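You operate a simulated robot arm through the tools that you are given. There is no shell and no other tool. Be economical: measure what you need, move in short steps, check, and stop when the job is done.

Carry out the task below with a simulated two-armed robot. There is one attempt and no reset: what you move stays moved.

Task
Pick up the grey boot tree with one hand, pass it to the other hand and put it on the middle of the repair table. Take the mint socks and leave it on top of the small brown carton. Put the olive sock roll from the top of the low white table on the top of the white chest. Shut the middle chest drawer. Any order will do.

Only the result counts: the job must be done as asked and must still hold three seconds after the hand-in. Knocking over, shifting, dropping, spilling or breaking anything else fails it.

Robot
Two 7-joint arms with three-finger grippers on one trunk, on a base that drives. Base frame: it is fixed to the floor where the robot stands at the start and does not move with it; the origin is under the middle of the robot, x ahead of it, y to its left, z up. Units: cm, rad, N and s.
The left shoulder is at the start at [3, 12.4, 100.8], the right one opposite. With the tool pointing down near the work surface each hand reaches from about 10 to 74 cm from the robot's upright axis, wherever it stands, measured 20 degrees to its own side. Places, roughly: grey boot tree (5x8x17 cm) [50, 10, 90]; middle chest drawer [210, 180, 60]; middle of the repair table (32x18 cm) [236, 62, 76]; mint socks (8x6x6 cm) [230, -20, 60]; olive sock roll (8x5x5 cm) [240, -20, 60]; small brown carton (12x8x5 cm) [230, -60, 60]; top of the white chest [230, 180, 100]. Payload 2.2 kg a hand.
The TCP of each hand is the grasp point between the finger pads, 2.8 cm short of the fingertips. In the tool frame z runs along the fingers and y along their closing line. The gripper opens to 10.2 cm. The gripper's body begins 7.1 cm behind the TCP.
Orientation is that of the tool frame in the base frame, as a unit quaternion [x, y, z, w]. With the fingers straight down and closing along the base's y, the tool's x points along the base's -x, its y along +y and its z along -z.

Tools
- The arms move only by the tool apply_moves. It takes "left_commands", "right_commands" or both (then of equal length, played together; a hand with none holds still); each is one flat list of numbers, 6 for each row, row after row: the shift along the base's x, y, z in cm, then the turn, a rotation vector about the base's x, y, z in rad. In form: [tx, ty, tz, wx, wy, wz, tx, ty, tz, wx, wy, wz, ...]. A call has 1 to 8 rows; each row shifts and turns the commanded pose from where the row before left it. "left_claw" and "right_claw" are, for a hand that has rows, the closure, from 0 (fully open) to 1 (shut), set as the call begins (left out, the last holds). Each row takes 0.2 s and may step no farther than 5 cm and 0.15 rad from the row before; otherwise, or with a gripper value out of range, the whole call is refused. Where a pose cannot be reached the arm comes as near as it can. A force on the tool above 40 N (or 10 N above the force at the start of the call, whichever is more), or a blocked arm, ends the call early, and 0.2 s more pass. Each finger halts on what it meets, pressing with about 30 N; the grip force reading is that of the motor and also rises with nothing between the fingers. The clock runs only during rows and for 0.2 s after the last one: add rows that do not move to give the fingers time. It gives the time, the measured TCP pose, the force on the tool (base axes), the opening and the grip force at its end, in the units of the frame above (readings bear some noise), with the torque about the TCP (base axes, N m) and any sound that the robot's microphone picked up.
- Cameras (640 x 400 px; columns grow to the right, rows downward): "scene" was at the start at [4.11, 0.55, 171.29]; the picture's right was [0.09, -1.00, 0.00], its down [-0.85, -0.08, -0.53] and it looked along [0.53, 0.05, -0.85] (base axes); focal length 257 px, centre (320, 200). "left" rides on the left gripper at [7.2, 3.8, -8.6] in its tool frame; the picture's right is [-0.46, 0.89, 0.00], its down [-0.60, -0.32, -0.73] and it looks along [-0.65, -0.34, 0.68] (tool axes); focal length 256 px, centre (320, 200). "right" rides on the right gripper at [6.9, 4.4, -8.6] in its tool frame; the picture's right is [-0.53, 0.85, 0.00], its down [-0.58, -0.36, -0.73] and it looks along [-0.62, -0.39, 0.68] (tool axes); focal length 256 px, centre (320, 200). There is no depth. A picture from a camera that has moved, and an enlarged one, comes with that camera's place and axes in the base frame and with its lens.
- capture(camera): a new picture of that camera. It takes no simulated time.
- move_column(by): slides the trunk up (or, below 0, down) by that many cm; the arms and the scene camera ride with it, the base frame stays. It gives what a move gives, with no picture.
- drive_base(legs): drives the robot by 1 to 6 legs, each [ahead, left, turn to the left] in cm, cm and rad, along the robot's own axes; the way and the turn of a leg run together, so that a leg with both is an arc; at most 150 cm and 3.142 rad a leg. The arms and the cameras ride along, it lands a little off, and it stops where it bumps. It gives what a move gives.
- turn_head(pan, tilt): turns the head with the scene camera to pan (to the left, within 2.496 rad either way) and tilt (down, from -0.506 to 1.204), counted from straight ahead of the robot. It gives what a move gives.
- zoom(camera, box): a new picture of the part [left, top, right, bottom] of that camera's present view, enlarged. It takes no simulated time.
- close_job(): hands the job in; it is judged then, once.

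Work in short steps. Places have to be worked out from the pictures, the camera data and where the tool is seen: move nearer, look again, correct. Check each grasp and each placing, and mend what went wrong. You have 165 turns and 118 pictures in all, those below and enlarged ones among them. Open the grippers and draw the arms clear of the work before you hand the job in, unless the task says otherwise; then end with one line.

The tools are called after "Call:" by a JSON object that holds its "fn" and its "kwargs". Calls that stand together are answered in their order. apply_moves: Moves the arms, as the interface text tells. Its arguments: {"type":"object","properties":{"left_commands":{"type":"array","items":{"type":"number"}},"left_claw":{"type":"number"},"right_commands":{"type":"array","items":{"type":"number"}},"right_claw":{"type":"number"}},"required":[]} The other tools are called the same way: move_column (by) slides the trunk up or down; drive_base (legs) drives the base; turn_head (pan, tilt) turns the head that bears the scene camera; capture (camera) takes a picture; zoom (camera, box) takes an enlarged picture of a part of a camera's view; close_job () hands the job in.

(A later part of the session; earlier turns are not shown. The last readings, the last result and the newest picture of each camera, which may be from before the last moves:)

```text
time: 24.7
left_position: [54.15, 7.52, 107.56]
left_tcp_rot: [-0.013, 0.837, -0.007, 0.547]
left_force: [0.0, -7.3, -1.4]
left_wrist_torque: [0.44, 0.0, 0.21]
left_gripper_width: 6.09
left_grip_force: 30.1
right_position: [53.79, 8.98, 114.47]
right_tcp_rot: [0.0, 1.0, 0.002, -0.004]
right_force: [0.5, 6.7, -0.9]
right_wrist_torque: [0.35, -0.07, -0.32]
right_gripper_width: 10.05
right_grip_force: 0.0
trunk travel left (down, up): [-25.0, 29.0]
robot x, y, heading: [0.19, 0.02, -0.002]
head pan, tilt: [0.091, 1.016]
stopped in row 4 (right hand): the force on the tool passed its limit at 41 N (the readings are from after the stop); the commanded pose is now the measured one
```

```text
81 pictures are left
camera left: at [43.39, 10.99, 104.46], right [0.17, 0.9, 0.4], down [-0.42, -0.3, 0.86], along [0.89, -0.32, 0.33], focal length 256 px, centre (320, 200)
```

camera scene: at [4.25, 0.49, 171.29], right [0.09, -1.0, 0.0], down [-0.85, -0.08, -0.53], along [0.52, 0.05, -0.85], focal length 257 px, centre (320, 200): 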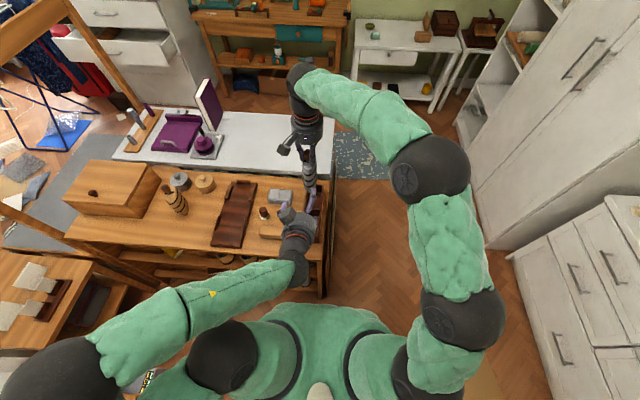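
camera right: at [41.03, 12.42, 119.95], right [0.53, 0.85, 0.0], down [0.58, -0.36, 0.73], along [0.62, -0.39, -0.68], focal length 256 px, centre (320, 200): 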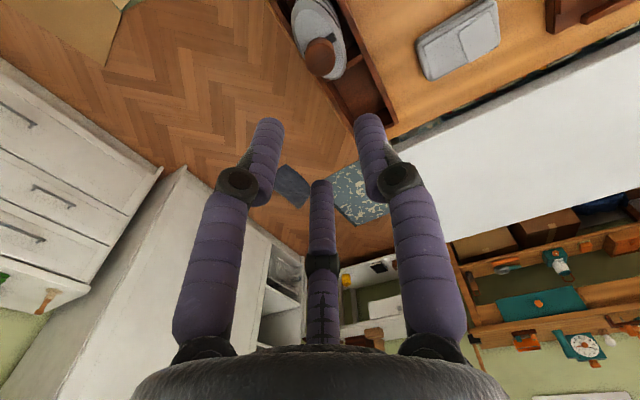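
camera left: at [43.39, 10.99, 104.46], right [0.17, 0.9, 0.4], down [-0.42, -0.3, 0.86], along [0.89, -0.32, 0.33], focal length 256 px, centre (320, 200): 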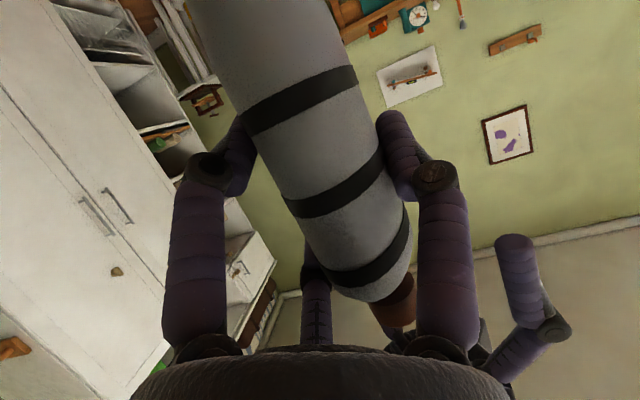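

It's released. An opening right finger brushed the left hand, so I'll raise the right hand straight up.

Call:
{"fn": "apply_moves", "kwargs": {"right_commands": [0.3, -0.3, 1, 0, 0, 0, 0, 0, 2, 0, 0, 0, 0, 0, 3, 0, 0, 0, 0, 0, 3, 0, 0, 0, 0, 0, 3, 0, 0, 0]}}

Call:
{"fn": "capture", "kwargs": {"camera": "left"}}

Call:
{"fn": "zoom", "kwargs": {"camera": "scene", "box": [240, 110, 380, 250]}}

```text
time: 25.9
left_position: [54.21, 7.48, 107.67]
left_tcp_rot: [-0.014, 0.837, -0.007, 0.547]
left_force: [-0.1, 1.1, -2.0]
left_wrist_torque: [0.0, -0.01, 0.01]
left_gripper_width: 6.1
left_grip_force: 30.1
right_position: [54.22, 8.54, 126.6]
right_tcp_rot: [-0.001, 1.0, 0.001, -0.002]
right_force: [-0.2, -0.2, 0.3]
right_wrist_torque: [0.01, 0.0, 0.02]
right_gripper_width: 10.22
right_grip_force: 0.0
trunk travel left (down, up): [-25.0, 29.0]
robot x, y, heading: [-0.07, 0.5, -0.003]
head pan, tilt: [0.091, 1.016]
```

```text
80 pictures are left
camera left: at [43.39, 11.02, 104.49], right [0.17, 0.9, 0.4], down [-0.42, -0.3, 0.85], along [0.89, -0.32, 0.33], focal length 256 px, centre (320, 200)
```

left: 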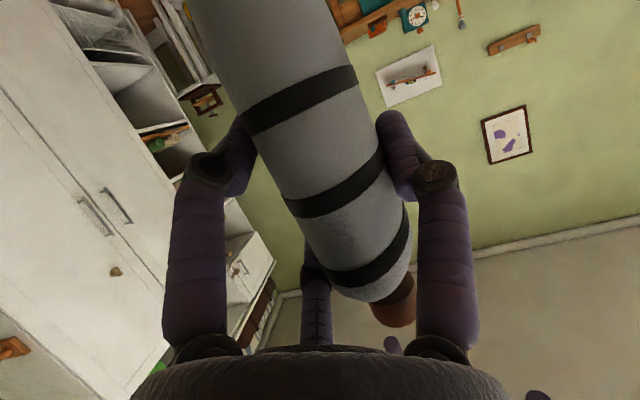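

```text
2.86 times, centred on (310, 180) of scene
camera zoom: at [4.11, 0.54, 171.29], right [0.09, -1.0, 0.0], down [-0.85, -0.08, -0.53], along [0.53, 0.05, -0.85], focal length 735 px, centre (349, 257)
```

zoom: 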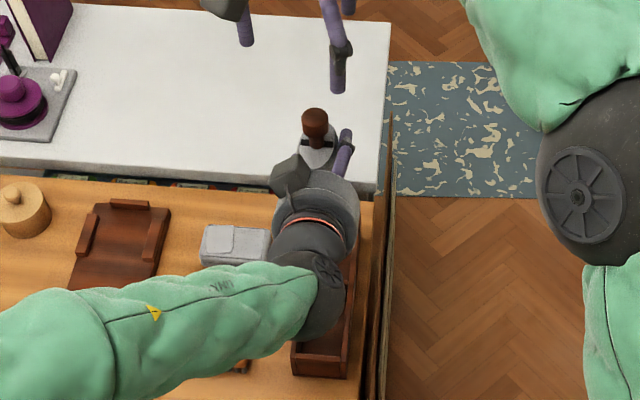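

The left hand holds the tree alone. I'll tilt the head up to view the room and plan the drive.

Call:
{"fn": "turn_head", "kwargs": {"pan": 0, "tilt": 0.55}}

Call:
{"fn": "capture", "kwargs": {"camera": "scene"}}

```text
time: 26.8
left_position: [54.18, 7.52, 107.63]
left_tcp_rot: [-0.014, 0.837, -0.007, 0.548]
left_force: [-0.9, -0.4, -2.0]
left_wrist_torque: [0.04, 0.0, -0.02]
left_gripper_width: 6.1
left_grip_force: 30.3
right_position: [54.22, 8.64, 126.51]
right_tcp_rot: [-0.001, 1.0, 0.001, -0.003]
right_force: [-0.3, 0.0, -0.5]
right_wrist_torque: [-0.03, 0.01, 0.01]
right_gripper_width: 10.18
right_grip_force: 0.0
trunk travel left (down, up): [-25.0, 29.0]
robot x, y, heading: [0.32, -0.09, -0.004]
head pan, tilt: [0.0, 0.55]
```

```text
78 pictures are left
camera scene: at [6.27, -0.08, 175.04], right [0.0, -1.0, 0.0], down [-0.52, 0.0, -0.85], along [0.85, 0.0, -0.52], focal length 257 px, centre (320, 200)
```

scene: 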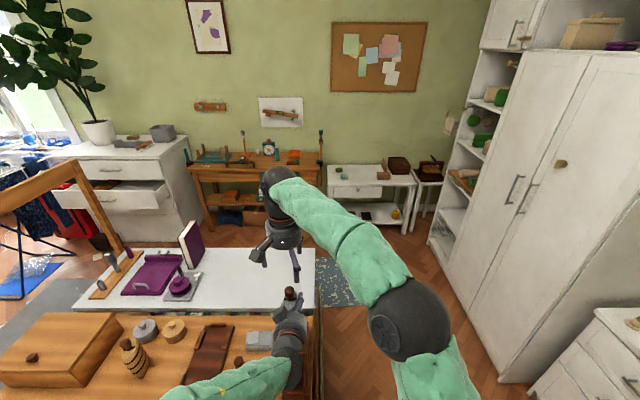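

The chest with its open drawer is at the far left, the repair table and low white table are ahead, and there's an aisle to the right of the bench. I'll slide right 52 cm into the aisle.

Call:
{"fn": "drive_base", "kwargs": {"legs": [[0, -52, 0]]}}

Call:
{"fn": "capture", "kwargs": {"camera": "scene"}}

```text
time: 29.8
left_position: [54.49, -43.36, 107.53]
left_tcp_rot: [-0.019, 0.837, -0.003, 0.547]
left_force: [-0.4, -1.0, -1.7]
left_wrist_torque: [-0.01, 0.01, 0.02]
left_gripper_width: 6.08
left_grip_force: 30.6
right_position: [54.58, -42.28, 126.44]
right_tcp_rot: [-0.007, 1.0, 0.001, -0.003]
right_force: [0.0, 0.1, 0.1]
right_wrist_torque: [0.02, 0.01, -0.01]
right_gripper_width: 10.21
right_grip_force: 0.1
trunk travel left (down, up): [-25.0, 29.0]
robot x, y, heading: [0.28, -51.43, 0.013]
head pan, tilt: [0.0, 0.55]
```

```text
77 pictures are left
camera scene: at [6.59, -51.61, 175.05], right [0.01, -1.0, 0.0], down [-0.52, -0.01, -0.85], along [0.85, 0.01, -0.52], focal length 257 px, centre (320, 200)
```

scene: 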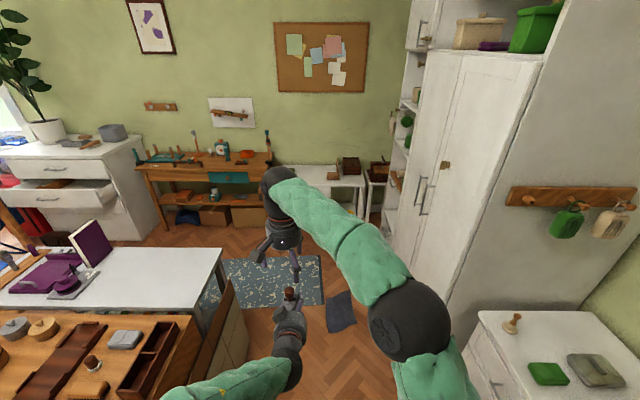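

The floor rag at about (128, -66) and the bench side near y≈-3 bound the aisle. I'll raise the trunk so the elbows clear the bench, push the left hand forward and centre the right hand.

Call:
{"fn": "move_column", "kwargs": {"by": 14}}

Call:
{"fn": "apply_moves", "kwargs": {"left_commands": [3, -1, 0, 0, 0, 0, 3, -1, 0, 0, 0, 0, 3, -1, 0, 0, 0, 0], "right_commands": [-4, -3, 0, 0, 0, 0, -4, -3, 0, 0, 0, 0, -4, -3, 0, 0, 0, 0]}}

Call:
{"fn": "turn_head", "kwargs": {"pan": 0.3, "tilt": 1.1}}

Call:
{"fn": "capture", "kwargs": {"camera": "scene"}}

```text
time: 31.5
left_position: [54.55, -43.29, 121.56]
left_tcp_rot: [-0.02, 0.837, -0.003, 0.546]
left_force: [-0.1, 0.1, -1.4]
left_wrist_torque: [0.0, 0.01, 0.01]
left_gripper_width: 6.07
left_grip_force: 30.0
right_position: [54.51, -42.15, 140.32]
right_tcp_rot: [-0.007, 1.0, 0.002, -0.003]
right_force: [-0.7, -1.0, -0.3]
right_wrist_torque: [0.01, 0.01, 0.01]
right_gripper_width: 10.2
right_grip_force: 0.0
trunk travel left (down, up): [-39.0, 15.0]
robot x, y, heading: [0.41, -51.94, 0.016]
head pan, tilt: [0.0, 0.55]
```

```text
time: 32.3
left_position: [63.36, -46.32, 121.63]
left_tcp_rot: [-0.019, 0.837, -0.002, 0.547]
left_force: [1.2, -1.4, -1.7]
left_wrist_torque: [0.01, 0.01, 0.01]
left_gripper_width: 6.06
left_grip_force: 30.1
right_position: [42.64, -51.59, 140.45]
right_tcp_rot: [-0.009, 1.0, 0.001, -0.003]
right_force: [-0.2, 0.2, -0.5]
right_wrist_torque: [0.0, -0.02, -0.01]
right_gripper_width: 10.2
right_grip_force: 0.1
trunk travel left (down, up): [-39.0, 15.0]
robot x, y, heading: [-0.05, -51.36, 0.012]
head pan, tilt: [0.0, 0.55]
```

```text
time: 33.2
left_position: [63.36, -46.3, 121.58]
left_tcp_rot: [-0.02, 0.837, -0.003, 0.547]
left_force: [-0.6, -0.3, -1.5]
left_wrist_torque: [0.01, 0.0, 0.03]
left_gripper_width: 6.07
left_grip_force: 30.0
right_position: [42.7, -51.32, 140.41]
right_tcp_rot: [-0.006, 1.0, 0.003, -0.002]
right_force: [0.2, -1.4, 0.5]
right_wrist_torque: [0.01, -0.02, -0.03]
right_gripper_width: 10.22
right_grip_force: 0.0
trunk travel left (down, up): [-39.0, 15.0]
robot x, y, heading: [0.21, -51.26, 0.011]
head pan, tilt: [0.3, 1.1]
```

```text
76 pictures are left
camera scene: at [3.62, -49.74, 184.74], right [0.31, -0.95, 0.0], down [-0.85, -0.27, -0.45], along [0.43, 0.14, -0.89], focal length 257 px, centre (320, 200)
```

scene: 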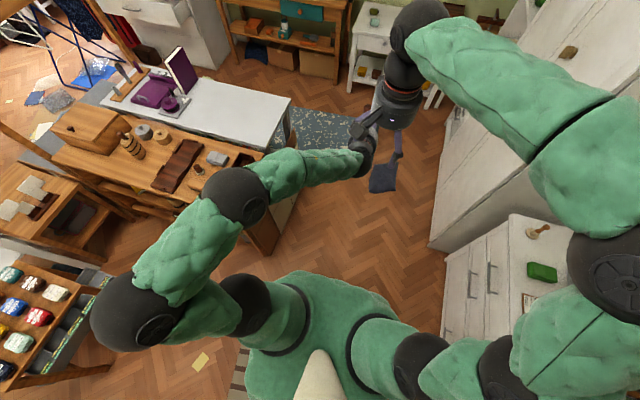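

Arms are clear at these heights. I'll drive diagonally to y≈-33 and then ahead through the aisle.

Call:
{"fn": "drive_base", "kwargs": {"legs": [[45, 18, -0.011], [50, 0, 0]]}}

Call:
{"fn": "turn_head", "kwargs": {"pan": 0.0, "tilt": 0.7}}

Call:
{"fn": "capture", "kwargs": {"camera": "scene"}}

```text
time: 38.6
left_position: [158.11, -27.91, 121.52]
left_tcp_rot: [-0.016, 0.837, -0.006, 0.547]
left_force: [-0.2, 0.5, -2.2]
left_wrist_torque: [0.03, -0.01, -0.01]
left_gripper_width: 6.07
left_grip_force: 29.9
right_position: [137.32, -32.8, 140.57]
right_tcp_rot: [-0.003, 1.0, 0.002, -0.003]
right_force: [0.1, -0.4, -1.1]
right_wrist_torque: [0.02, -0.02, 0.01]
right_gripper_width: 10.21
right_grip_force: 0.2
trunk travel left (down, up): [-39.0, 15.0]
robot x, y, heading: [94.68, -32.26, 0.007]
head pan, tilt: [0.3, 1.1]
```

```text
time: 39.5
left_position: [157.92, -27.82, 121.5]
left_tcp_rot: [-0.016, 0.837, -0.005, 0.547]
left_force: [-0.2, 0.4, -1.7]
left_wrist_torque: [-0.05, 0.01, 0.04]
left_gripper_width: 6.09
left_grip_force: 29.7
right_position: [137.4, -32.74, 140.54]
right_tcp_rot: [-0.004, 1.0, 0.001, -0.003]
right_force: [0.6, 0.5, -0.2]
right_wrist_torque: [0.02, -0.02, 0.03]
right_gripper_width: 10.2
right_grip_force: 0.1
trunk travel left (down, up): [-39.0, 15.0]
robot x, y, heading: [94.86, -33.11, 0.005]
head pan, tilt: [0.0, 0.7]
```

```text
75 pictures are left
camera scene: at [100.73, -32.69, 187.73], right [0.01, -1.0, 0.0], down [-0.64, 0.0, -0.76], along [0.76, 0.01, -0.64], focal length 257 px, centre (320, 200)
```

scene: 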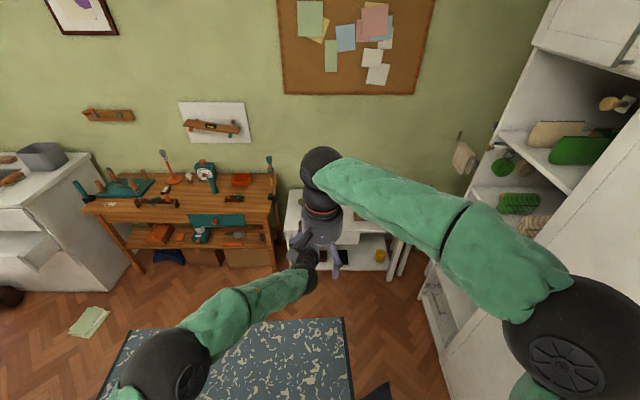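

The repair table spans y≈0..122 with its front edge near x≈220. Zooming in on its top.

Call:
{"fn": "zoom", "kwargs": {"camera": "scene", "box": [70, 130, 300, 280]}}

```text
2.67 times, centred on (185, 205) of scene
camera zoom: at [100.73, -32.69, 187.73], right [0.01, -1.0, 0.0], down [-0.64, 0.0, -0.76], along [0.76, 0.01, -0.64], focal length 686 px, centre (680, 187)
```

zoom: 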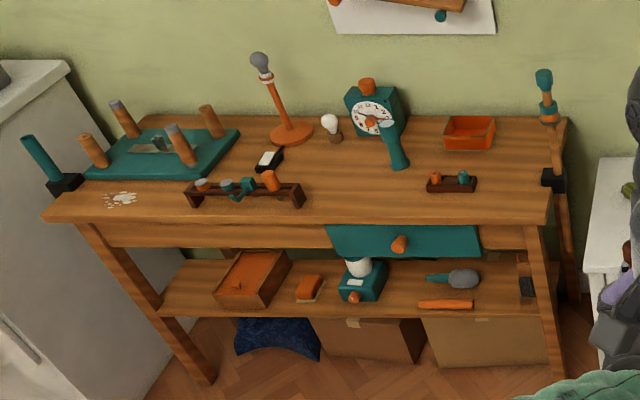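

The free middle spot is about (235, 55), right of the tool rack and left of the teal brush. I'll drive ahead and then diagonally left to stand before it.

Call:
{"fn": "drive_base", "kwargs": {"legs": [[53, 0, 0], [16, 82, -0.005]]}}

Call:
{"fn": "turn_head", "kwargs": {"pan": 0.0, "tilt": 0.95}}

Call:
{"fn": "capture", "kwargs": {"camera": "scene"}}

```text
time: 46.6
left_position: [226.38, 52.78, 121.56]
left_tcp_rot: [-0.008, 0.837, -0.011, 0.547]
left_force: [0.1, 0.0, -1.6]
left_wrist_torque: [-0.02, 0.0, 0.0]
left_gripper_width: 6.09
left_grip_force: 29.8
right_position: [205.57, 48.3, 140.52]
right_tcp_rot: [0.005, 1.0, 0.001, -0.002]
right_force: [-0.1, 0.6, 0.2]
right_wrist_torque: [-0.01, 0.01, -0.01]
right_gripper_width: 10.18
right_grip_force: 0.0
trunk travel left (down, up): [-39.0, 15.0]
robot x, y, heading: [163.28, 48.98, -0.011]
head pan, tilt: [0.0, 0.7]
```

```text
time: 47.4
left_position: [226.39, 52.92, 121.57]
left_tcp_rot: [-0.009, 0.837, -0.009, 0.547]
left_force: [0.2, -0.2, -2.3]
left_wrist_torque: [-0.03, 0.0, -0.01]
left_gripper_width: 6.07
left_grip_force: 29.9
right_position: [205.63, 48.28, 140.58]
right_tcp_rot: [0.006, 1.0, 0.001, -0.003]
right_force: [-0.2, -0.4, -1.1]
right_wrist_torque: [0.03, -0.01, 0.01]
right_gripper_width: 10.19
right_grip_force: 0.1
trunk travel left (down, up): [-39.0, 15.0]
robot x, y, heading: [163.01, 49.2, -0.014]
head pan, tilt: [0.0, 0.949]
```

```text
73 pictures are left
camera scene: at [167.81, 49.03, 185.76], right [-0.01, -1.0, 0.0], down [-0.81, 0.01, -0.58], along [0.58, -0.01, -0.81], focal length 257 px, centre (320, 200)
```

scene: 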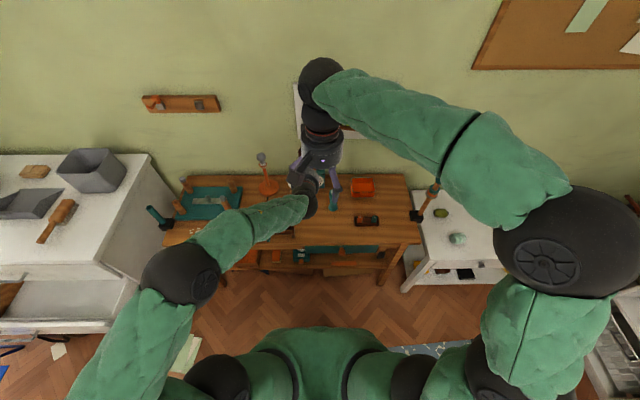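

The right hand blocks the view, so I'll swing it to the right and look at the table middle.

Call:
{"fn": "apply_moves", "kwargs": {"right_commands": [0, -4.5, 0, 0, 0, 0, 0, -4.5, 0, 0, 0, 0, 0, -4.5, 0, 0, 0, 0, 0, -4.5, 0, 0, 0, 0, 0, -4.5, 0, 0, 0, 0, 0, -4.5, 0, 0, 0, 0]}}

Call:
{"fn": "zoom", "kwargs": {"camera": "scene", "box": [220, 130, 420, 270]}}

```text
time: 48.8
left_position: [226.35, 52.86, 121.61]
left_tcp_rot: [-0.009, 0.837, -0.009, 0.547]
left_force: [-0.2, -0.9, -2.2]
left_wrist_torque: [0.03, -0.02, 0.05]
left_gripper_width: 6.07
left_grip_force: 30.4
right_position: [205.84, 20.91, 140.69]
right_tcp_rot: [0.005, 1.0, 0.001, -0.002]
right_force: [0.8, -0.4, 0.3]
right_wrist_torque: [0.06, 0.01, 0.03]
right_gripper_width: 10.2
right_grip_force: 0.0
trunk travel left (down, up): [-39.0, 15.0]
robot x, y, heading: [163.3, 49.31, -0.014]
head pan, tilt: [0.0, 0.949]
```

```text
2.86 times, centred on (320, 200) of scene
camera zoom: at [167.78, 48.87, 185.76], right [-0.01, -1.0, 0.0], down [-0.81, 0.01, -0.58], along [0.58, -0.01, -0.81], focal length 735 px, centre (320, 200)
```

zoom: 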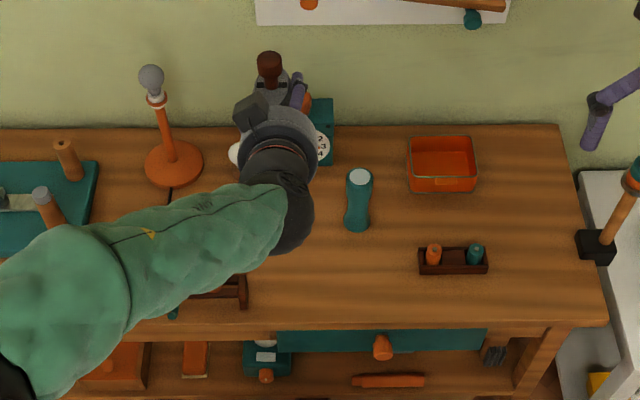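

I'll place the tree at about (238, 53), clear of the rack (right end y≈60) and the teal tube (y≈41). First I'll drive 11.5 cm closer.

Call:
{"fn": "drive_base", "kwargs": {"legs": [[11.5, -0.8, 0.012]]}}

Call:
{"fn": "zoom", "kwargs": {"camera": "scene", "box": [220, 130, 420, 270]}}

Call:
{"fn": "capture", "kwargs": {"camera": "left"}}

```text
time: 50.0
left_position: [237.98, 52.74, 121.59]
left_tcp_rot: [-0.014, 0.838, -0.007, 0.546]
left_force: [-0.2, 0.4, -1.2]
left_wrist_torque: [0.01, 0.0, 0.0]
left_gripper_width: 6.07
left_grip_force: 30.1
right_position: [217.88, 20.58, 140.71]
right_tcp_rot: [-0.001, 1.0, 0.002, -0.003]
right_force: [-0.7, -0.3, -0.2]
right_wrist_torque: [0.01, 0.03, -0.01]
right_gripper_width: 10.18
right_grip_force: 0.1
trunk travel left (down, up): [-39.0, 15.0]
robot x, y, heading: [174.61, 48.39, 0.001]
head pan, tilt: [0.0, 0.949]
```

```text
2.86 times, centred on (320, 200) of scene
camera zoom: at [179.47, 48.25, 185.76], right [0.0, -1.0, 0.0], down [-0.81, 0.0, -0.58], along [0.58, 0.0, -0.81], focal length 735 px, centre (320, 200)
```

zoom: 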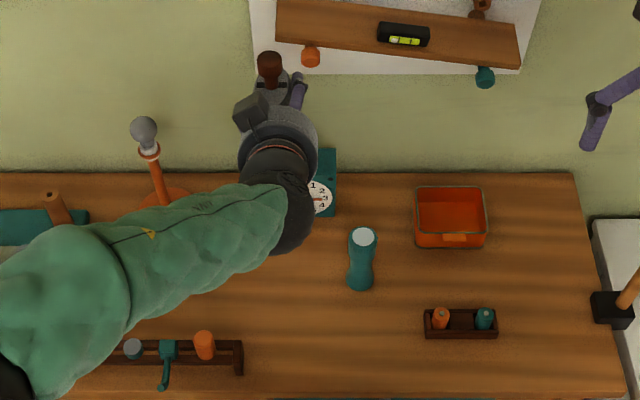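

```text
70 pictures are left
camera left: at [227.16, 56.22, 118.4], right [0.17, 0.9, 0.4], down [-0.42, -0.3, 0.86], along [0.89, -0.32, 0.33], focal length 256 px, centre (320, 200)
```

left: 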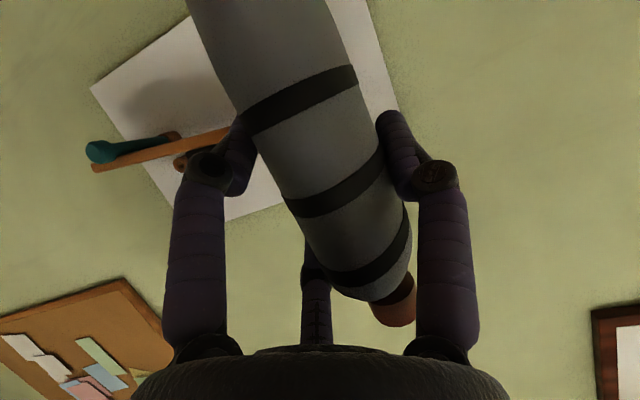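

I'll shift 0.8 cm right for margin to the rack and lower the column most of the way.

Call:
{"fn": "apply_moves", "kwargs": {"left_commands": [0, -0.8, 0, 0, 0, 0]}}

Call:
{"fn": "move_column", "kwargs": {"by": -28}}

Call:
{"fn": "capture", "kwargs": {"camera": "scene"}}

Call:
{"fn": "capture", "kwargs": {"camera": "right"}}

Call:
{"fn": "capture", "kwargs": {"camera": "left"}}

```text
time: 50.4
left_position: [237.83, 51.87, 121.68]
left_tcp_rot: [-0.015, 0.837, -0.006, 0.547]
left_force: [0.1, 0.1, -2.3]
left_wrist_torque: [-0.04, 0.02, -0.01]
left_gripper_width: 6.09
left_grip_force: 30.1
right_position: [217.68, 20.59, 140.71]
right_tcp_rot: [-0.002, 1.0, 0.001, -0.002]
right_force: [-0.1, 0.1, -0.7]
right_wrist_torque: [0.02, -0.02, 0.01]
right_gripper_width: 10.18
right_grip_force: 0.1
trunk travel left (down, up): [-39.0, 15.0]
robot x, y, heading: [174.81, 48.24, 0.003]
head pan, tilt: [0.0, 0.949]
```

```text
time: 53.2
left_position: [237.89, 51.91, 93.63]
left_tcp_rot: [-0.014, 0.837, -0.007, 0.548]
left_force: [0.5, 1.2, -1.2]
left_wrist_torque: [0.04, 0.01, 0.03]
left_gripper_width: 6.09
left_grip_force: 29.8
right_position: [217.85, 20.59, 112.73]
right_tcp_rot: [-0.001, 1.0, 0.001, -0.003]
right_force: [0.1, -0.7, 0.1]
right_wrist_torque: [-0.01, 0.0, 0.04]
right_gripper_width: 10.18
right_grip_force: 0.0
trunk travel left (down, up): [-11.0, 43.0]
robot x, y, heading: [174.98, 48.13, -0.003]
head pan, tilt: [0.0, 0.949]
```

```text
69 pictures are left
camera scene: at [179.43, 48.24, 157.77], right [0.0, -1.0, 0.0], down [-0.81, 0.0, -0.58], along [0.58, 0.0, -0.81], focal length 257 px, centre (320, 200)
```

scene: 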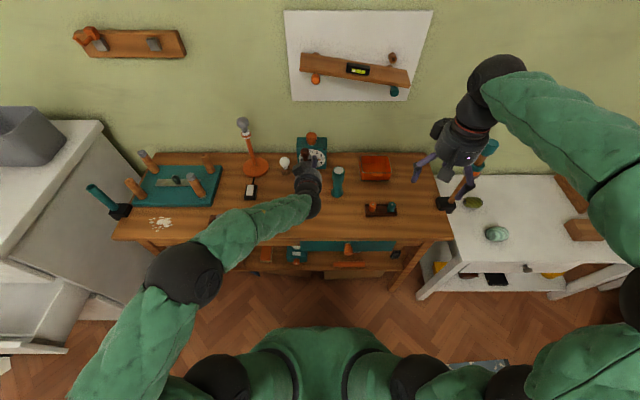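

```text
68 pictures are left
camera right: at [210.93, 24.97, 121.32], right [0.53, 0.85, 0.0], down [0.58, -0.37, 0.73], along [0.62, -0.39, -0.69], focal length 256 px, centre (320, 200)
```

right: 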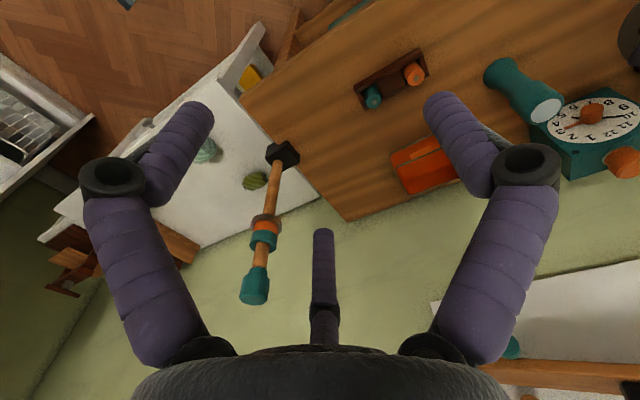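

```text
67 pictures are left
camera left: at [227.12, 55.38, 90.46], right [0.17, 0.9, 0.4], down [-0.42, -0.3, 0.85], along [0.89, -0.32, 0.33], focal length 256 px, centre (320, 200)
```

left: 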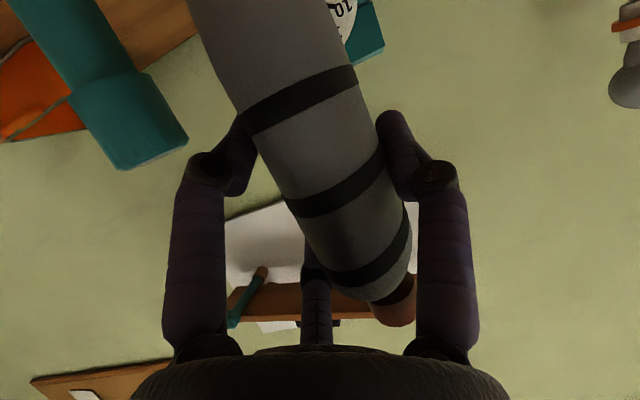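

Clear all round. Lowering 8 cm more and then feeling for contact.

Call:
{"fn": "move_column", "kwargs": {"by": -8}}

Call:
{"fn": "zoom", "kwargs": {"camera": "right", "box": [400, 0, 640, 200]}}

Call:
{"fn": "capture", "kwargs": {"camera": "left"}}

```text
time: 54.4
left_position: [238.0, 51.87, 85.67]
left_tcp_rot: [-0.014, 0.837, -0.007, 0.547]
left_force: [-0.3, -0.8, -1.1]
left_wrist_torque: [-0.01, -0.01, -0.04]
left_gripper_width: 6.08
left_grip_force: 30.3
right_position: [217.71, 20.62, 104.73]
right_tcp_rot: [-0.001, 1.0, 0.002, -0.003]
right_force: [-0.4, 0.3, -0.3]
right_wrist_torque: [-0.02, 0.0, 0.01]
right_gripper_width: 10.21
right_grip_force: 0.0
trunk travel left (down, up): [-3.0, 51.0]
robot x, y, heading: [174.84, 48.28, -0.004]
head pan, tilt: [0.0, 0.949]
```

```text
2.00 times, centred on (520, 100) of right
camera zoom: at [210.92, 24.97, 113.33], right [0.53, 0.85, 0.0], down [0.58, -0.37, 0.73], along [0.62, -0.39, -0.69], focal length 512 px, centre (-80, 400)
```

zoom: 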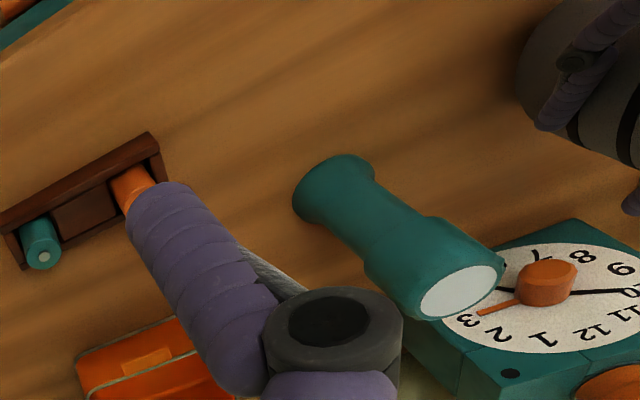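

```text
65 pictures are left
camera left: at [227.12, 55.38, 82.48], right [0.17, 0.9, 0.4], down [-0.42, -0.3, 0.85], along [0.89, -0.32, 0.33], focal length 256 px, centre (320, 200)
```

left: 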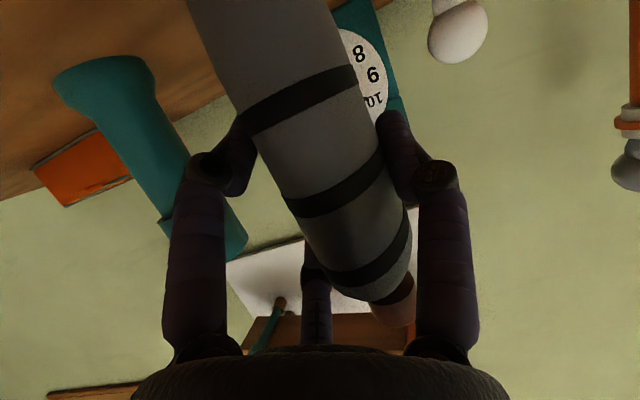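

I'll lower in small arm steps while watching the upward force.

Call:
{"fn": "apply_moves", "kwargs": {"left_commands": [0, 0, -0.4, 0, 0, 0, 0, 0, -0.4, 0, 0, 0, 0, 0, 0, 0, 0, 0]}}

```text
time: 55.2
left_position: [238.03, 51.92, 84.76]
left_tcp_rot: [-0.015, 0.838, -0.006, 0.546]
left_force: [0.4, 0.0, -1.3]
left_wrist_torque: [0.01, -0.01, 0.0]
left_gripper_width: 6.09
left_grip_force: 30.6
right_position: [217.78, 20.65, 104.65]
right_tcp_rot: [-0.001, 1.0, 0.002, -0.002]
right_force: [-0.2, 0.3, -0.2]
right_wrist_torque: [0.0, -0.02, -0.01]
right_gripper_width: 10.21
right_grip_force: 0.0
trunk travel left (down, up): [-3.0, 51.0]
robot x, y, heading: [174.87, 48.47, -0.002]
head pan, tilt: [0.0, 0.949]
```

Call:
{"fn": "apply_moves", "kwargs": {"left_commands": [0, 0, -0.4, 0, 0, 0, 0, 0, 0, 0, 0, 0]}}

```text
time: 55.8
left_position: [237.83, 51.84, 84.46]
left_tcp_rot: [-0.015, 0.837, -0.006, 0.548]
left_force: [-1.2, -1.8, 1.1]
left_wrist_torque: [0.0, 0.07, 0.02]
left_gripper_width: 6.08
left_grip_force: 29.5
right_position: [217.89, 20.54, 104.65]
right_tcp_rot: [-0.001, 1.0, 0.002, -0.003]
right_force: [0.8, 0.3, 0.0]
right_wrist_torque: [0.02, 0.0, 0.0]
right_gripper_width: 10.2
right_grip_force: 0.0
trunk travel left (down, up): [-3.0, 51.0]
robot x, y, heading: [175.19, 47.98, 0.001]
head pan, tilt: [0.0, 0.949]
```

The first contact may have come at 84.46. One smaller step to confirm it.

Call:
{"fn": "apply_moves", "kwargs": {"left_commands": [0, 0, -0.25, 0, 0, 0, 0, 0, 0, 0, 0, 0]}}

Call:
{"fn": "capture", "kwargs": {"camera": "left"}}

```text
time: 56.4
left_position: [237.93, 51.94, 84.49]
left_tcp_rot: [-0.014, 0.835, -0.007, 0.55]
left_force: [-3.4, -1.8, 13.9]
left_wrist_torque: [0.12, 0.44, 0.1]
left_gripper_width: 6.08
left_grip_force: 30.2
right_position: [217.74, 20.64, 104.72]
right_tcp_rot: [-0.001, 1.0, 0.001, -0.002]
right_force: [0.1, 0.4, 0.4]
right_wrist_torque: [0.02, 0.03, -0.01]
right_gripper_width: 10.21
right_grip_force: 0.1
trunk travel left (down, up): [-3.0, 51.0]
robot x, y, heading: [175.05, 48.39, -0.002]
head pan, tilt: [0.0, 0.949]
```

```text
64 pictures are left
camera left: at [227.1, 55.42, 81.23], right [0.17, 0.9, 0.4], down [-0.43, -0.3, 0.85], along [0.89, -0.32, 0.33], focal length 256 px, centre (320, 200)
```

left: 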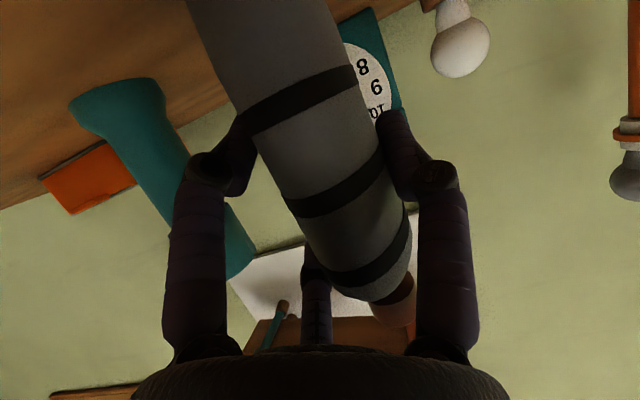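

Firm contact. I'll ease up slightly and open the left gripper.

Call:
{"fn": "apply_moves", "kwargs": {"left_commands": [0, 0, 0.2, 0, 0, 0, 0, 0, 0, 0, 0, 0]}}

Call:
{"fn": "apply_moves", "kwargs": {"left_commands": [0, 0, 0, 0, 0, 0, 0, 0, 0, 0, 0, 0, 0, 0, 0, 0, 0, 0], "left_claw": 0.33}}

Call:
{"fn": "capture", "kwargs": {"camera": "left"}}

```text
time: 57.0
left_position: [237.95, 52.03, 84.44]
left_tcp_rot: [-0.013, 0.836, -0.008, 0.548]
left_force: [4.1, -1.6, 11.5]
left_wrist_torque: [0.16, -0.24, -0.1]
left_gripper_width: 6.06
left_grip_force: 30.3
right_position: [217.81, 20.64, 104.65]
right_tcp_rot: [-0.001, 1.0, 0.002, -0.003]
right_force: [0.0, 0.1, 0.7]
right_wrist_torque: [-0.01, -0.04, 0.01]
right_gripper_width: 10.21
right_grip_force: 0.1
trunk travel left (down, up): [-3.0, 51.0]
robot x, y, heading: [175.01, 48.7, -0.0]
head pan, tilt: [0.0, 0.949]
```

```text
time: 57.8
left_position: [237.89, 51.88, 84.34]
left_tcp_rot: [-0.014, 0.837, -0.007, 0.547]
left_force: [0.5, -0.2, 0.0]
left_wrist_torque: [0.02, 0.02, 0.0]
left_gripper_width: 6.85
left_grip_force: 0.1
right_position: [217.76, 20.62, 104.75]
right_tcp_rot: [-0.002, 1.0, 0.002, -0.003]
right_force: [0.1, 0.5, -0.7]
right_wrist_torque: [0.03, -0.03, 0.01]
right_gripper_width: 10.21
right_grip_force: 0.1
trunk travel left (down, up): [-3.0, 51.0]
robot x, y, heading: [174.82, 48.41, -0.005]
head pan, tilt: [0.0, 0.949]
```

```text
63 pictures are left
camera left: at [227.05, 55.41, 81.11], right [0.17, 0.9, 0.4], down [-0.42, -0.3, 0.86], along [0.89, -0.32, 0.33], focal length 256 px, centre (320, 200)
```

left: 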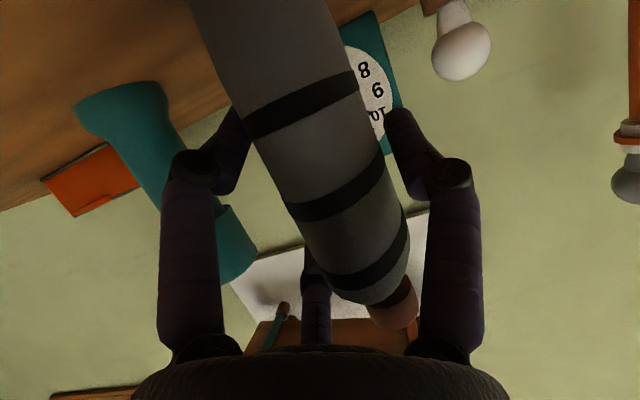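

The tree stands by itself. I'll open fully, shift 0.4 cm right and back straight out.

Call:
{"fn": "apply_moves", "kwargs": {"left_commands": [0, 0, 0, 0, 0, 0, 0, 0, 0, 0, 0, 0, 0, -0.4, 0, 0, 0, 0, -1, 0, 0, 0, 0, 0, -2, 0, 0, 0, 0, 0, -3, 0, 0, 0, 0, 0, -4, 0, 0.5, 0, 0, 0, -3, 0, 1, 0, 0, 0], "left_claw": 0}}

Call:
{"fn": "capture", "kwargs": {"camera": "left"}}

```text
time: 59.6
left_position: [224.94, 51.37, 85.6]
left_tcp_rot: [-0.014, 0.837, -0.007, 0.548]
left_force: [-0.9, -0.1, -0.2]
left_wrist_torque: [-0.03, 0.01, -0.01]
left_gripper_width: 10.18
left_grip_force: 0.0
right_position: [217.83, 20.59, 104.67]
right_tcp_rot: [-0.001, 1.0, 0.002, -0.002]
right_force: [0.0, 0.0, 0.2]
right_wrist_torque: [0.03, -0.01, -0.02]
right_gripper_width: 10.2
right_grip_force: 0.1
trunk travel left (down, up): [-3.0, 51.0]
robot x, y, heading: [174.81, 48.15, 0.002]
head pan, tilt: [0.0, 0.949]
```

```text
62 pictures are left
camera left: at [214.03, 54.89, 82.58], right [0.17, 0.9, 0.4], down [-0.42, -0.3, 0.85], along [0.89, -0.32, 0.33], focal length 256 px, centre (320, 200)
```

left: 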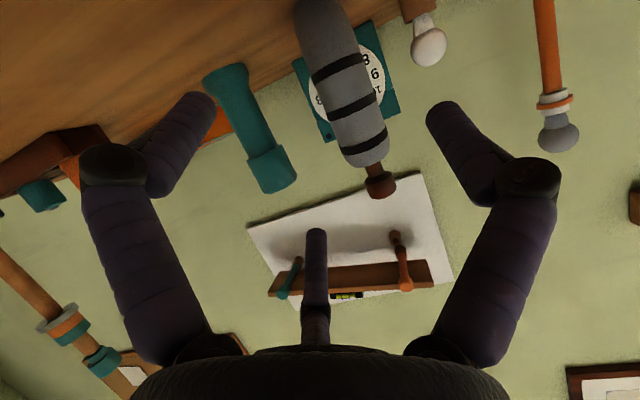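

The tree stands upright on the table. Now I'll raise the trunk and bring the left hand back to pointing down.

Call:
{"fn": "move_column", "kwargs": {"by": 16}}

Call:
{"fn": "apply_moves", "kwargs": {"left_commands": [-2, 1, 2, 0, 0.15, 0, -2, 1, 2, 0, 0.15, 0, -1, 1, 1, 0, 0.15, 0, 0, 1, 1, 0, 0.15, 0, 0, 1, 0, 0, 0.15, 0, 0, 1, 0, 0, 0.15, 0, 0, 1, 0, 0, 0.15, 0, 0, 0, 0, 0, 0.11, 0]}}

Call:
{"fn": "turn_head", "kwargs": {"pan": -0.6, "tilt": 0.9}}

Call:
{"fn": "capture", "kwargs": {"camera": "scene"}}

```text
time: 61.4
left_position: [224.98, 51.43, 101.75]
left_tcp_rot: [-0.014, 0.838, -0.006, 0.546]
left_force: [-0.8, 0.0, 0.0]
left_wrist_torque: [-0.01, -0.01, -0.04]
left_gripper_width: 10.2
left_grip_force: 0.1
right_position: [217.94, 20.69, 120.67]
right_tcp_rot: [-0.001, 1.0, 0.002, -0.003]
right_force: [0.7, 0.9, -0.4]
right_wrist_torque: [-0.02, 0.01, 0.01]
right_gripper_width: 10.18
right_grip_force: 0.1
trunk travel left (down, up): [-19.0, 35.0]
robot x, y, heading: [174.66, 48.35, -0.002]
head pan, tilt: [0.0, 0.949]
```

```text
time: 63.2
left_position: [220.01, 58.36, 107.67]
left_tcp_rot: [-0.015, 1.0, 0.003, -0.003]
left_force: [0.9, 0.0, 0.1]
left_wrist_torque: [-0.01, 0.02, 0.01]
left_gripper_width: 10.19
left_grip_force: 0.0
right_position: [217.98, 20.61, 120.65]
right_tcp_rot: [-0.001, 1.0, 0.003, -0.002]
right_force: [0.5, -0.2, -0.2]
right_wrist_torque: [0.01, 0.01, -0.03]
right_gripper_width: 10.22
right_grip_force: 0.0
trunk travel left (down, up): [-19.0, 35.0]
robot x, y, heading: [175.46, 48.36, 0.002]
head pan, tilt: [0.0, 0.949]
```

```text
time: 64.2
left_position: [220.04, 58.37, 107.69]
left_tcp_rot: [-0.017, 1.0, 0.003, -0.001]
left_force: [-0.8, -0.2, 0.9]
left_wrist_torque: [0.0, -0.02, 0.03]
left_gripper_width: 10.19
left_grip_force: 0.0
right_position: [217.89, 20.78, 120.71]
right_tcp_rot: [-0.001, 1.0, 0.001, -0.003]
right_force: [-0.4, 0.3, 0.2]
right_wrist_torque: [-0.01, 0.0, 0.0]
right_gripper_width: 10.2
right_grip_force: 0.0
trunk travel left (down, up): [-19.0, 35.0]
robot x, y, heading: [174.9, 48.26, -0.001]
head pan, tilt: [-0.6, 0.901]
```

```text
61 pictures are left
camera scene: at [178.38, 43.98, 166.12], right [-0.56, -0.83, 0.0], down [-0.65, 0.44, -0.62], along [0.51, -0.35, -0.78], focal length 257 px, centre (320, 200)
```

scene: 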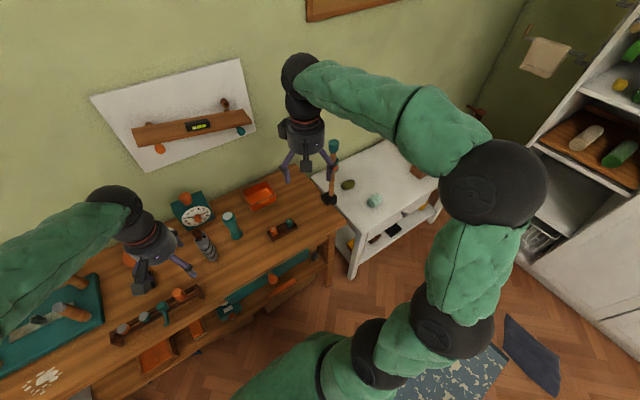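

The tree is standing in the table's middle. I'll sidestep right to face the low white table.

Call:
{"fn": "drive_base", "kwargs": {"legs": [[-2, -78, 0]]}}

Call:
{"fn": "turn_head", "kwargs": {"pan": -0.0, "tilt": 0.95}}

Call:
{"fn": "capture", "kwargs": {"camera": "scene"}}

```text
time: 68.4
left_position: [217.6, -19.33, 107.74]
left_tcp_rot: [-0.008, 1.0, 0.002, -0.002]
left_force: [-0.8, -0.6, -0.5]
left_wrist_torque: [0.0, 0.01, 0.03]
left_gripper_width: 10.2
left_grip_force: 0.0
right_position: [215.01, -57.05, 120.61]
right_tcp_rot: [0.005, 1.0, 0.002, -0.003]
right_force: [-0.4, -0.8, 0.0]
right_wrist_torque: [-0.01, -0.02, 0.02]
right_gripper_width: 10.22
right_grip_force: 0.0
trunk travel left (down, up): [-19.0, 35.0]
robot x, y, heading: [172.16, -28.31, -0.019]
head pan, tilt: [-0.6, 0.901]
```

```text
time: 69.4
left_position: [217.66, -19.26, 107.8]
left_tcp_rot: [-0.009, 1.0, 0.002, -0.001]
left_force: [-0.2, -0.7, -0.4]
left_wrist_torque: [0.03, 0.02, 0.0]
left_gripper_width: 10.21
left_grip_force: 0.0
right_position: [214.94, -56.93, 120.71]
right_tcp_rot: [0.007, 1.0, 0.001, -0.003]
right_force: [-0.1, 0.6, -1.4]
right_wrist_torque: [0.0, 0.02, 0.0]
right_gripper_width: 10.2
right_grip_force: 0.1
trunk travel left (down, up): [-19.0, 35.0]
robot x, y, heading: [172.66, -28.86, -0.018]
head pan, tilt: [0.0, 0.949]
```

```text
60 pictures are left
camera scene: at [176.91, -28.83, 165.76], right [-0.01, -1.0, 0.0], down [-0.81, 0.01, -0.58], along [0.58, -0.01, -0.81], focal length 257 px, centre (320, 200)
```

scene: 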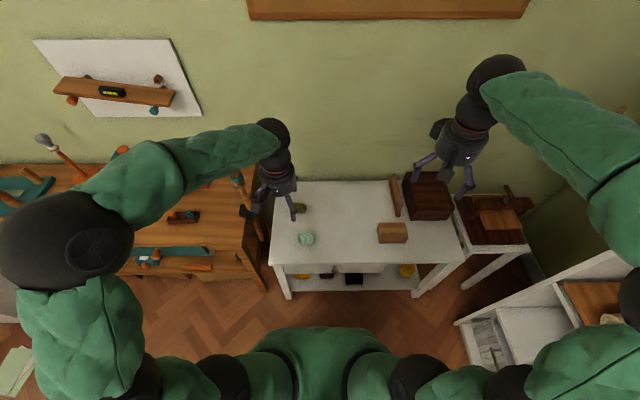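

Call:
{"fn": "zoom", "kwargs": {"camera": "scene", "box": [230, 160, 470, 310]}}

Call:
{"fn": "capture", "kwargs": {"camera": "left"}}

```text
2.67 times, centred on (350, 235) of scene
camera zoom: at [176.91, -28.83, 165.76], right [-0.01, -1.0, 0.0], down [-0.81, 0.01, -0.58], along [0.58, -0.01, -0.81], focal length 686 px, centre (240, 107)
```

zoom: 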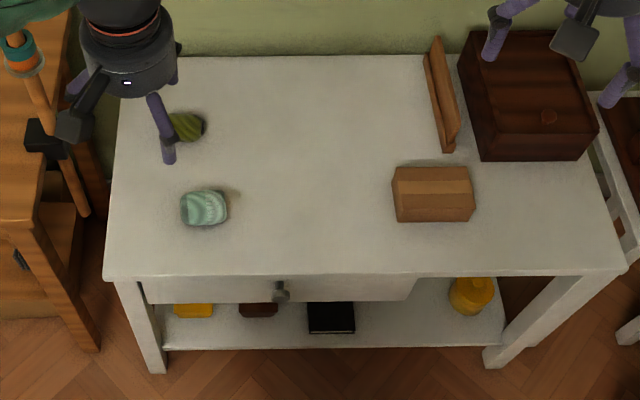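

```text
58 pictures are left
camera left: at [210.4, -15.62, 116.47], right [0.45, 0.89, 0.0], down [0.61, -0.31, 0.73], along [0.65, -0.33, -0.69], focal length 256 px, centre (320, 200)
```

left: 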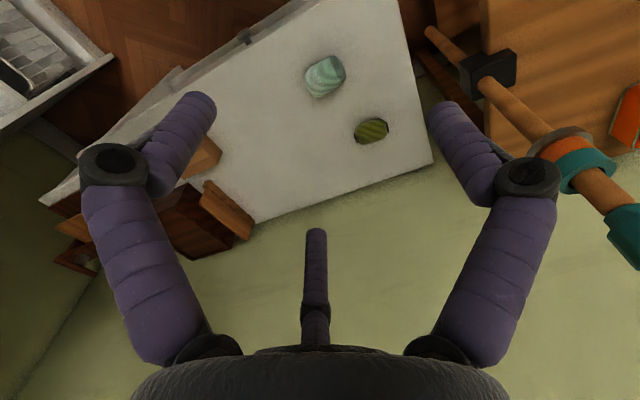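

The mint socks are near (230.3, -24), the olive roll near (247.5, -20) and the carton near (231, -62). I'll use the right hand for the mint socks: move the left hand out of the way, bring the right hand over, then lower the trunk.

Call:
{"fn": "apply_moves", "kwargs": {"left_commands": [-3, 3.5, 0, 0, 0, 0, -3, 3.5, 0, 0, 0, 0, -3, 3.5, 0, 0, 0, 0, -3, 3.5, 0, 0, 0, 0, -3, 3.5, 0, 0, 0, 0, 0, 0, 0, 0, 0, 0, 0, 0, 0, 0, 0, 0, 0, 0, 0, 0, 0, 0], "right_commands": [1.5, 4, 0, 0, 0, 0, 1.5, 4, 0, 0, 0, 0, 1.5, 4, 0, 0, 0, 0, 1.5, 4, 0, 0, 0, 0, 1.5, 4, 0, 0, 0, 0, 1.5, 4, 0, 0, 0, 0, 1.5, 4, 0, 0, 0, 0, 1.5, 4, 0, 0, 0, 0]}}

Call:
{"fn": "move_column", "kwargs": {"by": -18}}

Call:
{"fn": "capture", "kwargs": {"camera": "scene"}}

```text
time: 71.2
left_position: [202.81, -1.71, 107.59]
left_tcp_rot: [-0.009, 1.0, 0.002, -0.002]
left_force: [0.9, 0.6, -0.4]
left_wrist_torque: [-0.02, 0.04, -0.01]
left_gripper_width: 10.2
left_grip_force: 0.0
right_position: [226.81, -24.63, 120.66]
right_tcp_rot: [0.006, 1.0, 0.0, -0.003]
right_force: [-0.2, -0.1, 0.2]
right_wrist_torque: [-0.02, 0.01, -0.04]
right_gripper_width: 10.19
right_grip_force: 0.2
trunk travel left (down, up): [-19.0, 35.0]
robot x, y, heading: [172.48, -28.37, -0.016]
head pan, tilt: [0.0, 0.949]
```

```text
time: 73.2
left_position: [202.66, -1.68, 89.55]
left_tcp_rot: [-0.008, 1.0, 0.002, 0.0]
left_force: [0.0, 1.3, 0.1]
left_wrist_torque: [-0.02, -0.03, 0.0]
left_gripper_width: 10.21
left_grip_force: 0.0
right_position: [226.72, -24.88, 102.68]
right_tcp_rot: [0.005, 1.0, 0.003, -0.002]
right_force: [-0.6, -0.2, 0.4]
right_wrist_torque: [0.01, 0.01, 0.04]
right_gripper_width: 10.2
right_grip_force: 0.0
trunk travel left (down, up): [-1.0, 53.0]
robot x, y, heading: [172.19, -28.48, -0.014]
head pan, tilt: [0.0, 0.949]
```

```text
57 pictures are left
camera scene: at [176.89, -28.81, 147.77], right [-0.01, -1.0, 0.0], down [-0.81, 0.01, -0.58], along [0.58, -0.01, -0.81], focal length 257 px, centre (320, 200)
```

scene: 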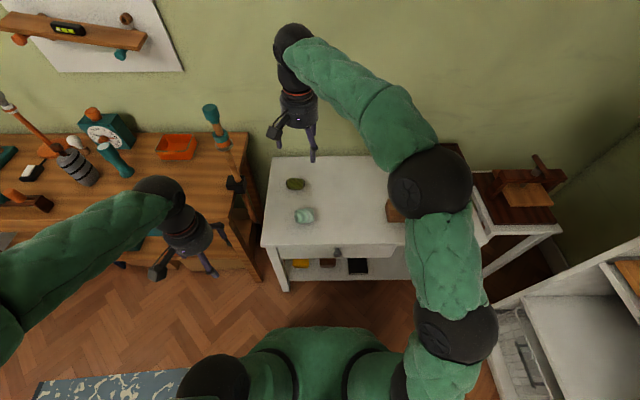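

Call:
{"fn": "zoom", "kwargs": {"camera": "scene", "box": [240, 110, 400, 270]}}

Call:
{"fn": "capture", "kwargs": {"camera": "right"}}

Call:
{"fn": "capture", "kwargs": {"camera": "left"}}

```text
2.50 times, centred on (320, 190) of scene
camera zoom: at [176.89, -28.81, 147.77], right [-0.01, -1.0, 0.0], down [-0.81, 0.01, -0.58], along [0.58, -0.01, -0.81], focal length 643 px, centre (320, 225)
```

zoom: 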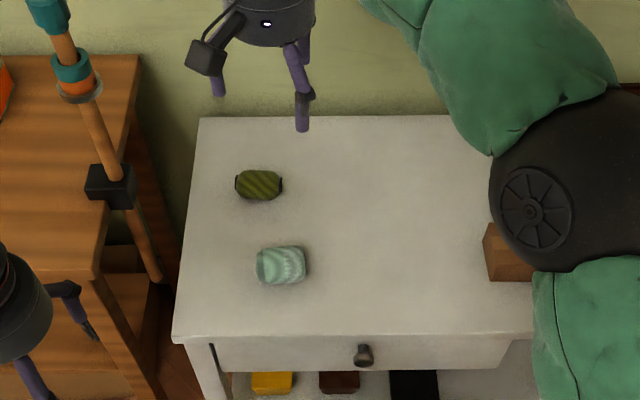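

```text
55 pictures are left
camera right: at [219.89, -20.37, 111.32], right [0.54, 0.84, 0.0], down [0.58, -0.37, 0.73], along [0.61, -0.4, -0.69], focal length 256 px, centre (320, 200)
```

right: 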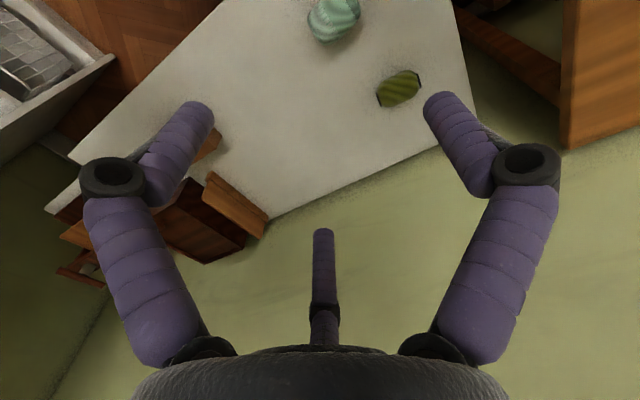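

```text
54 pictures are left
camera left: at [195.41, 1.86, 98.44], right [0.45, 0.89, 0.0], down [0.61, -0.31, 0.73], along [0.65, -0.33, -0.68], focal length 256 px, centre (320, 200)
```

left: 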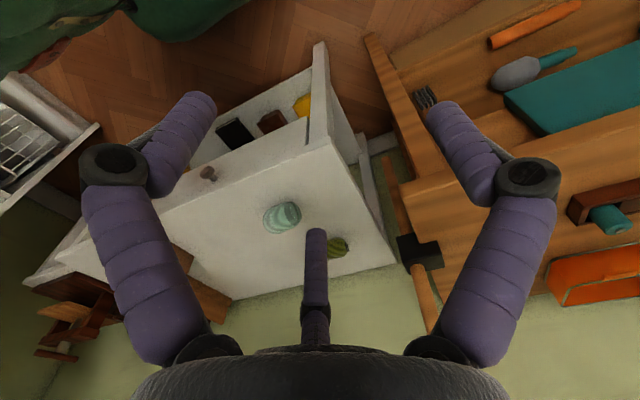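

Refined, the mint socks are at (228.6, -23.8, 65), the olive roll at (244.6, -19.6, 64.5) and the table top at about 62. Descending with the right hand above the mint socks.

Call:
{"fn": "apply_moves", "kwargs": {"right_commands": [1.0, 0.6, -4, 0, 0, 0, 0.9, 0.5, -4, 0, 0, 0, 0, 0, -4.5, 0, 0, 0, 0, 0, -4.5, 0, 0, 0, 0, 0, -4.5, 0, 0, 0, 0, 0, -4.5, 0, 0, 0, 0, 0, 0, 0, 0, 0]}}

Call:
{"fn": "capture", "kwargs": {"camera": "left"}}

Call:
{"fn": "zoom", "kwargs": {"camera": "scene", "box": [240, 110, 400, 270]}}

```text
time: 74.8
left_position: [202.64, -1.67, 89.61]
left_tcp_rot: [-0.008, 1.0, 0.002, -0.001]
left_force: [-0.1, 0.3, -1.1]
left_wrist_torque: [-0.01, 0.01, -0.01]
left_gripper_width: 10.23
left_grip_force: 0.0
right_position: [228.58, -23.93, 76.8]
right_tcp_rot: [0.006, 1.0, 0.002, -0.001]
right_force: [0.0, 0.2, 0.1]
right_wrist_torque: [0.0, 0.0, 0.01]
right_gripper_width: 10.22
right_grip_force: 0.0
trunk travel left (down, up): [-1.0, 53.0]
robot x, y, heading: [172.03, -28.53, -0.014]
head pan, tilt: [0.0, 0.949]
```

```text
53 pictures are left
camera left: at [195.42, 1.86, 98.42], right [0.45, 0.89, 0.0], down [0.61, -0.31, 0.73], along [0.65, -0.33, -0.69], focal length 256 px, centre (320, 200)
```

left: 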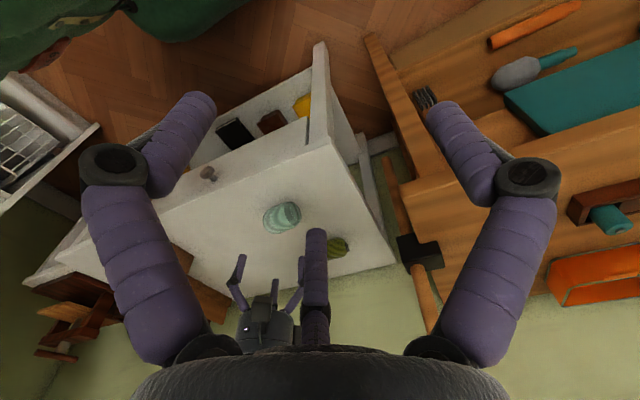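

```text
2.50 times, centred on (320, 190) of scene
camera zoom: at [176.91, -28.8, 147.76], right [-0.01, -1.0, 0.0], down [-0.81, 0.01, -0.58], along [0.58, -0.01, -0.81], focal length 643 px, centre (320, 225)
```

zoom: 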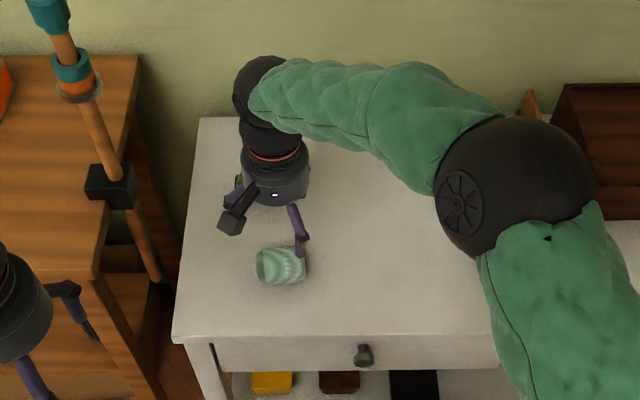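

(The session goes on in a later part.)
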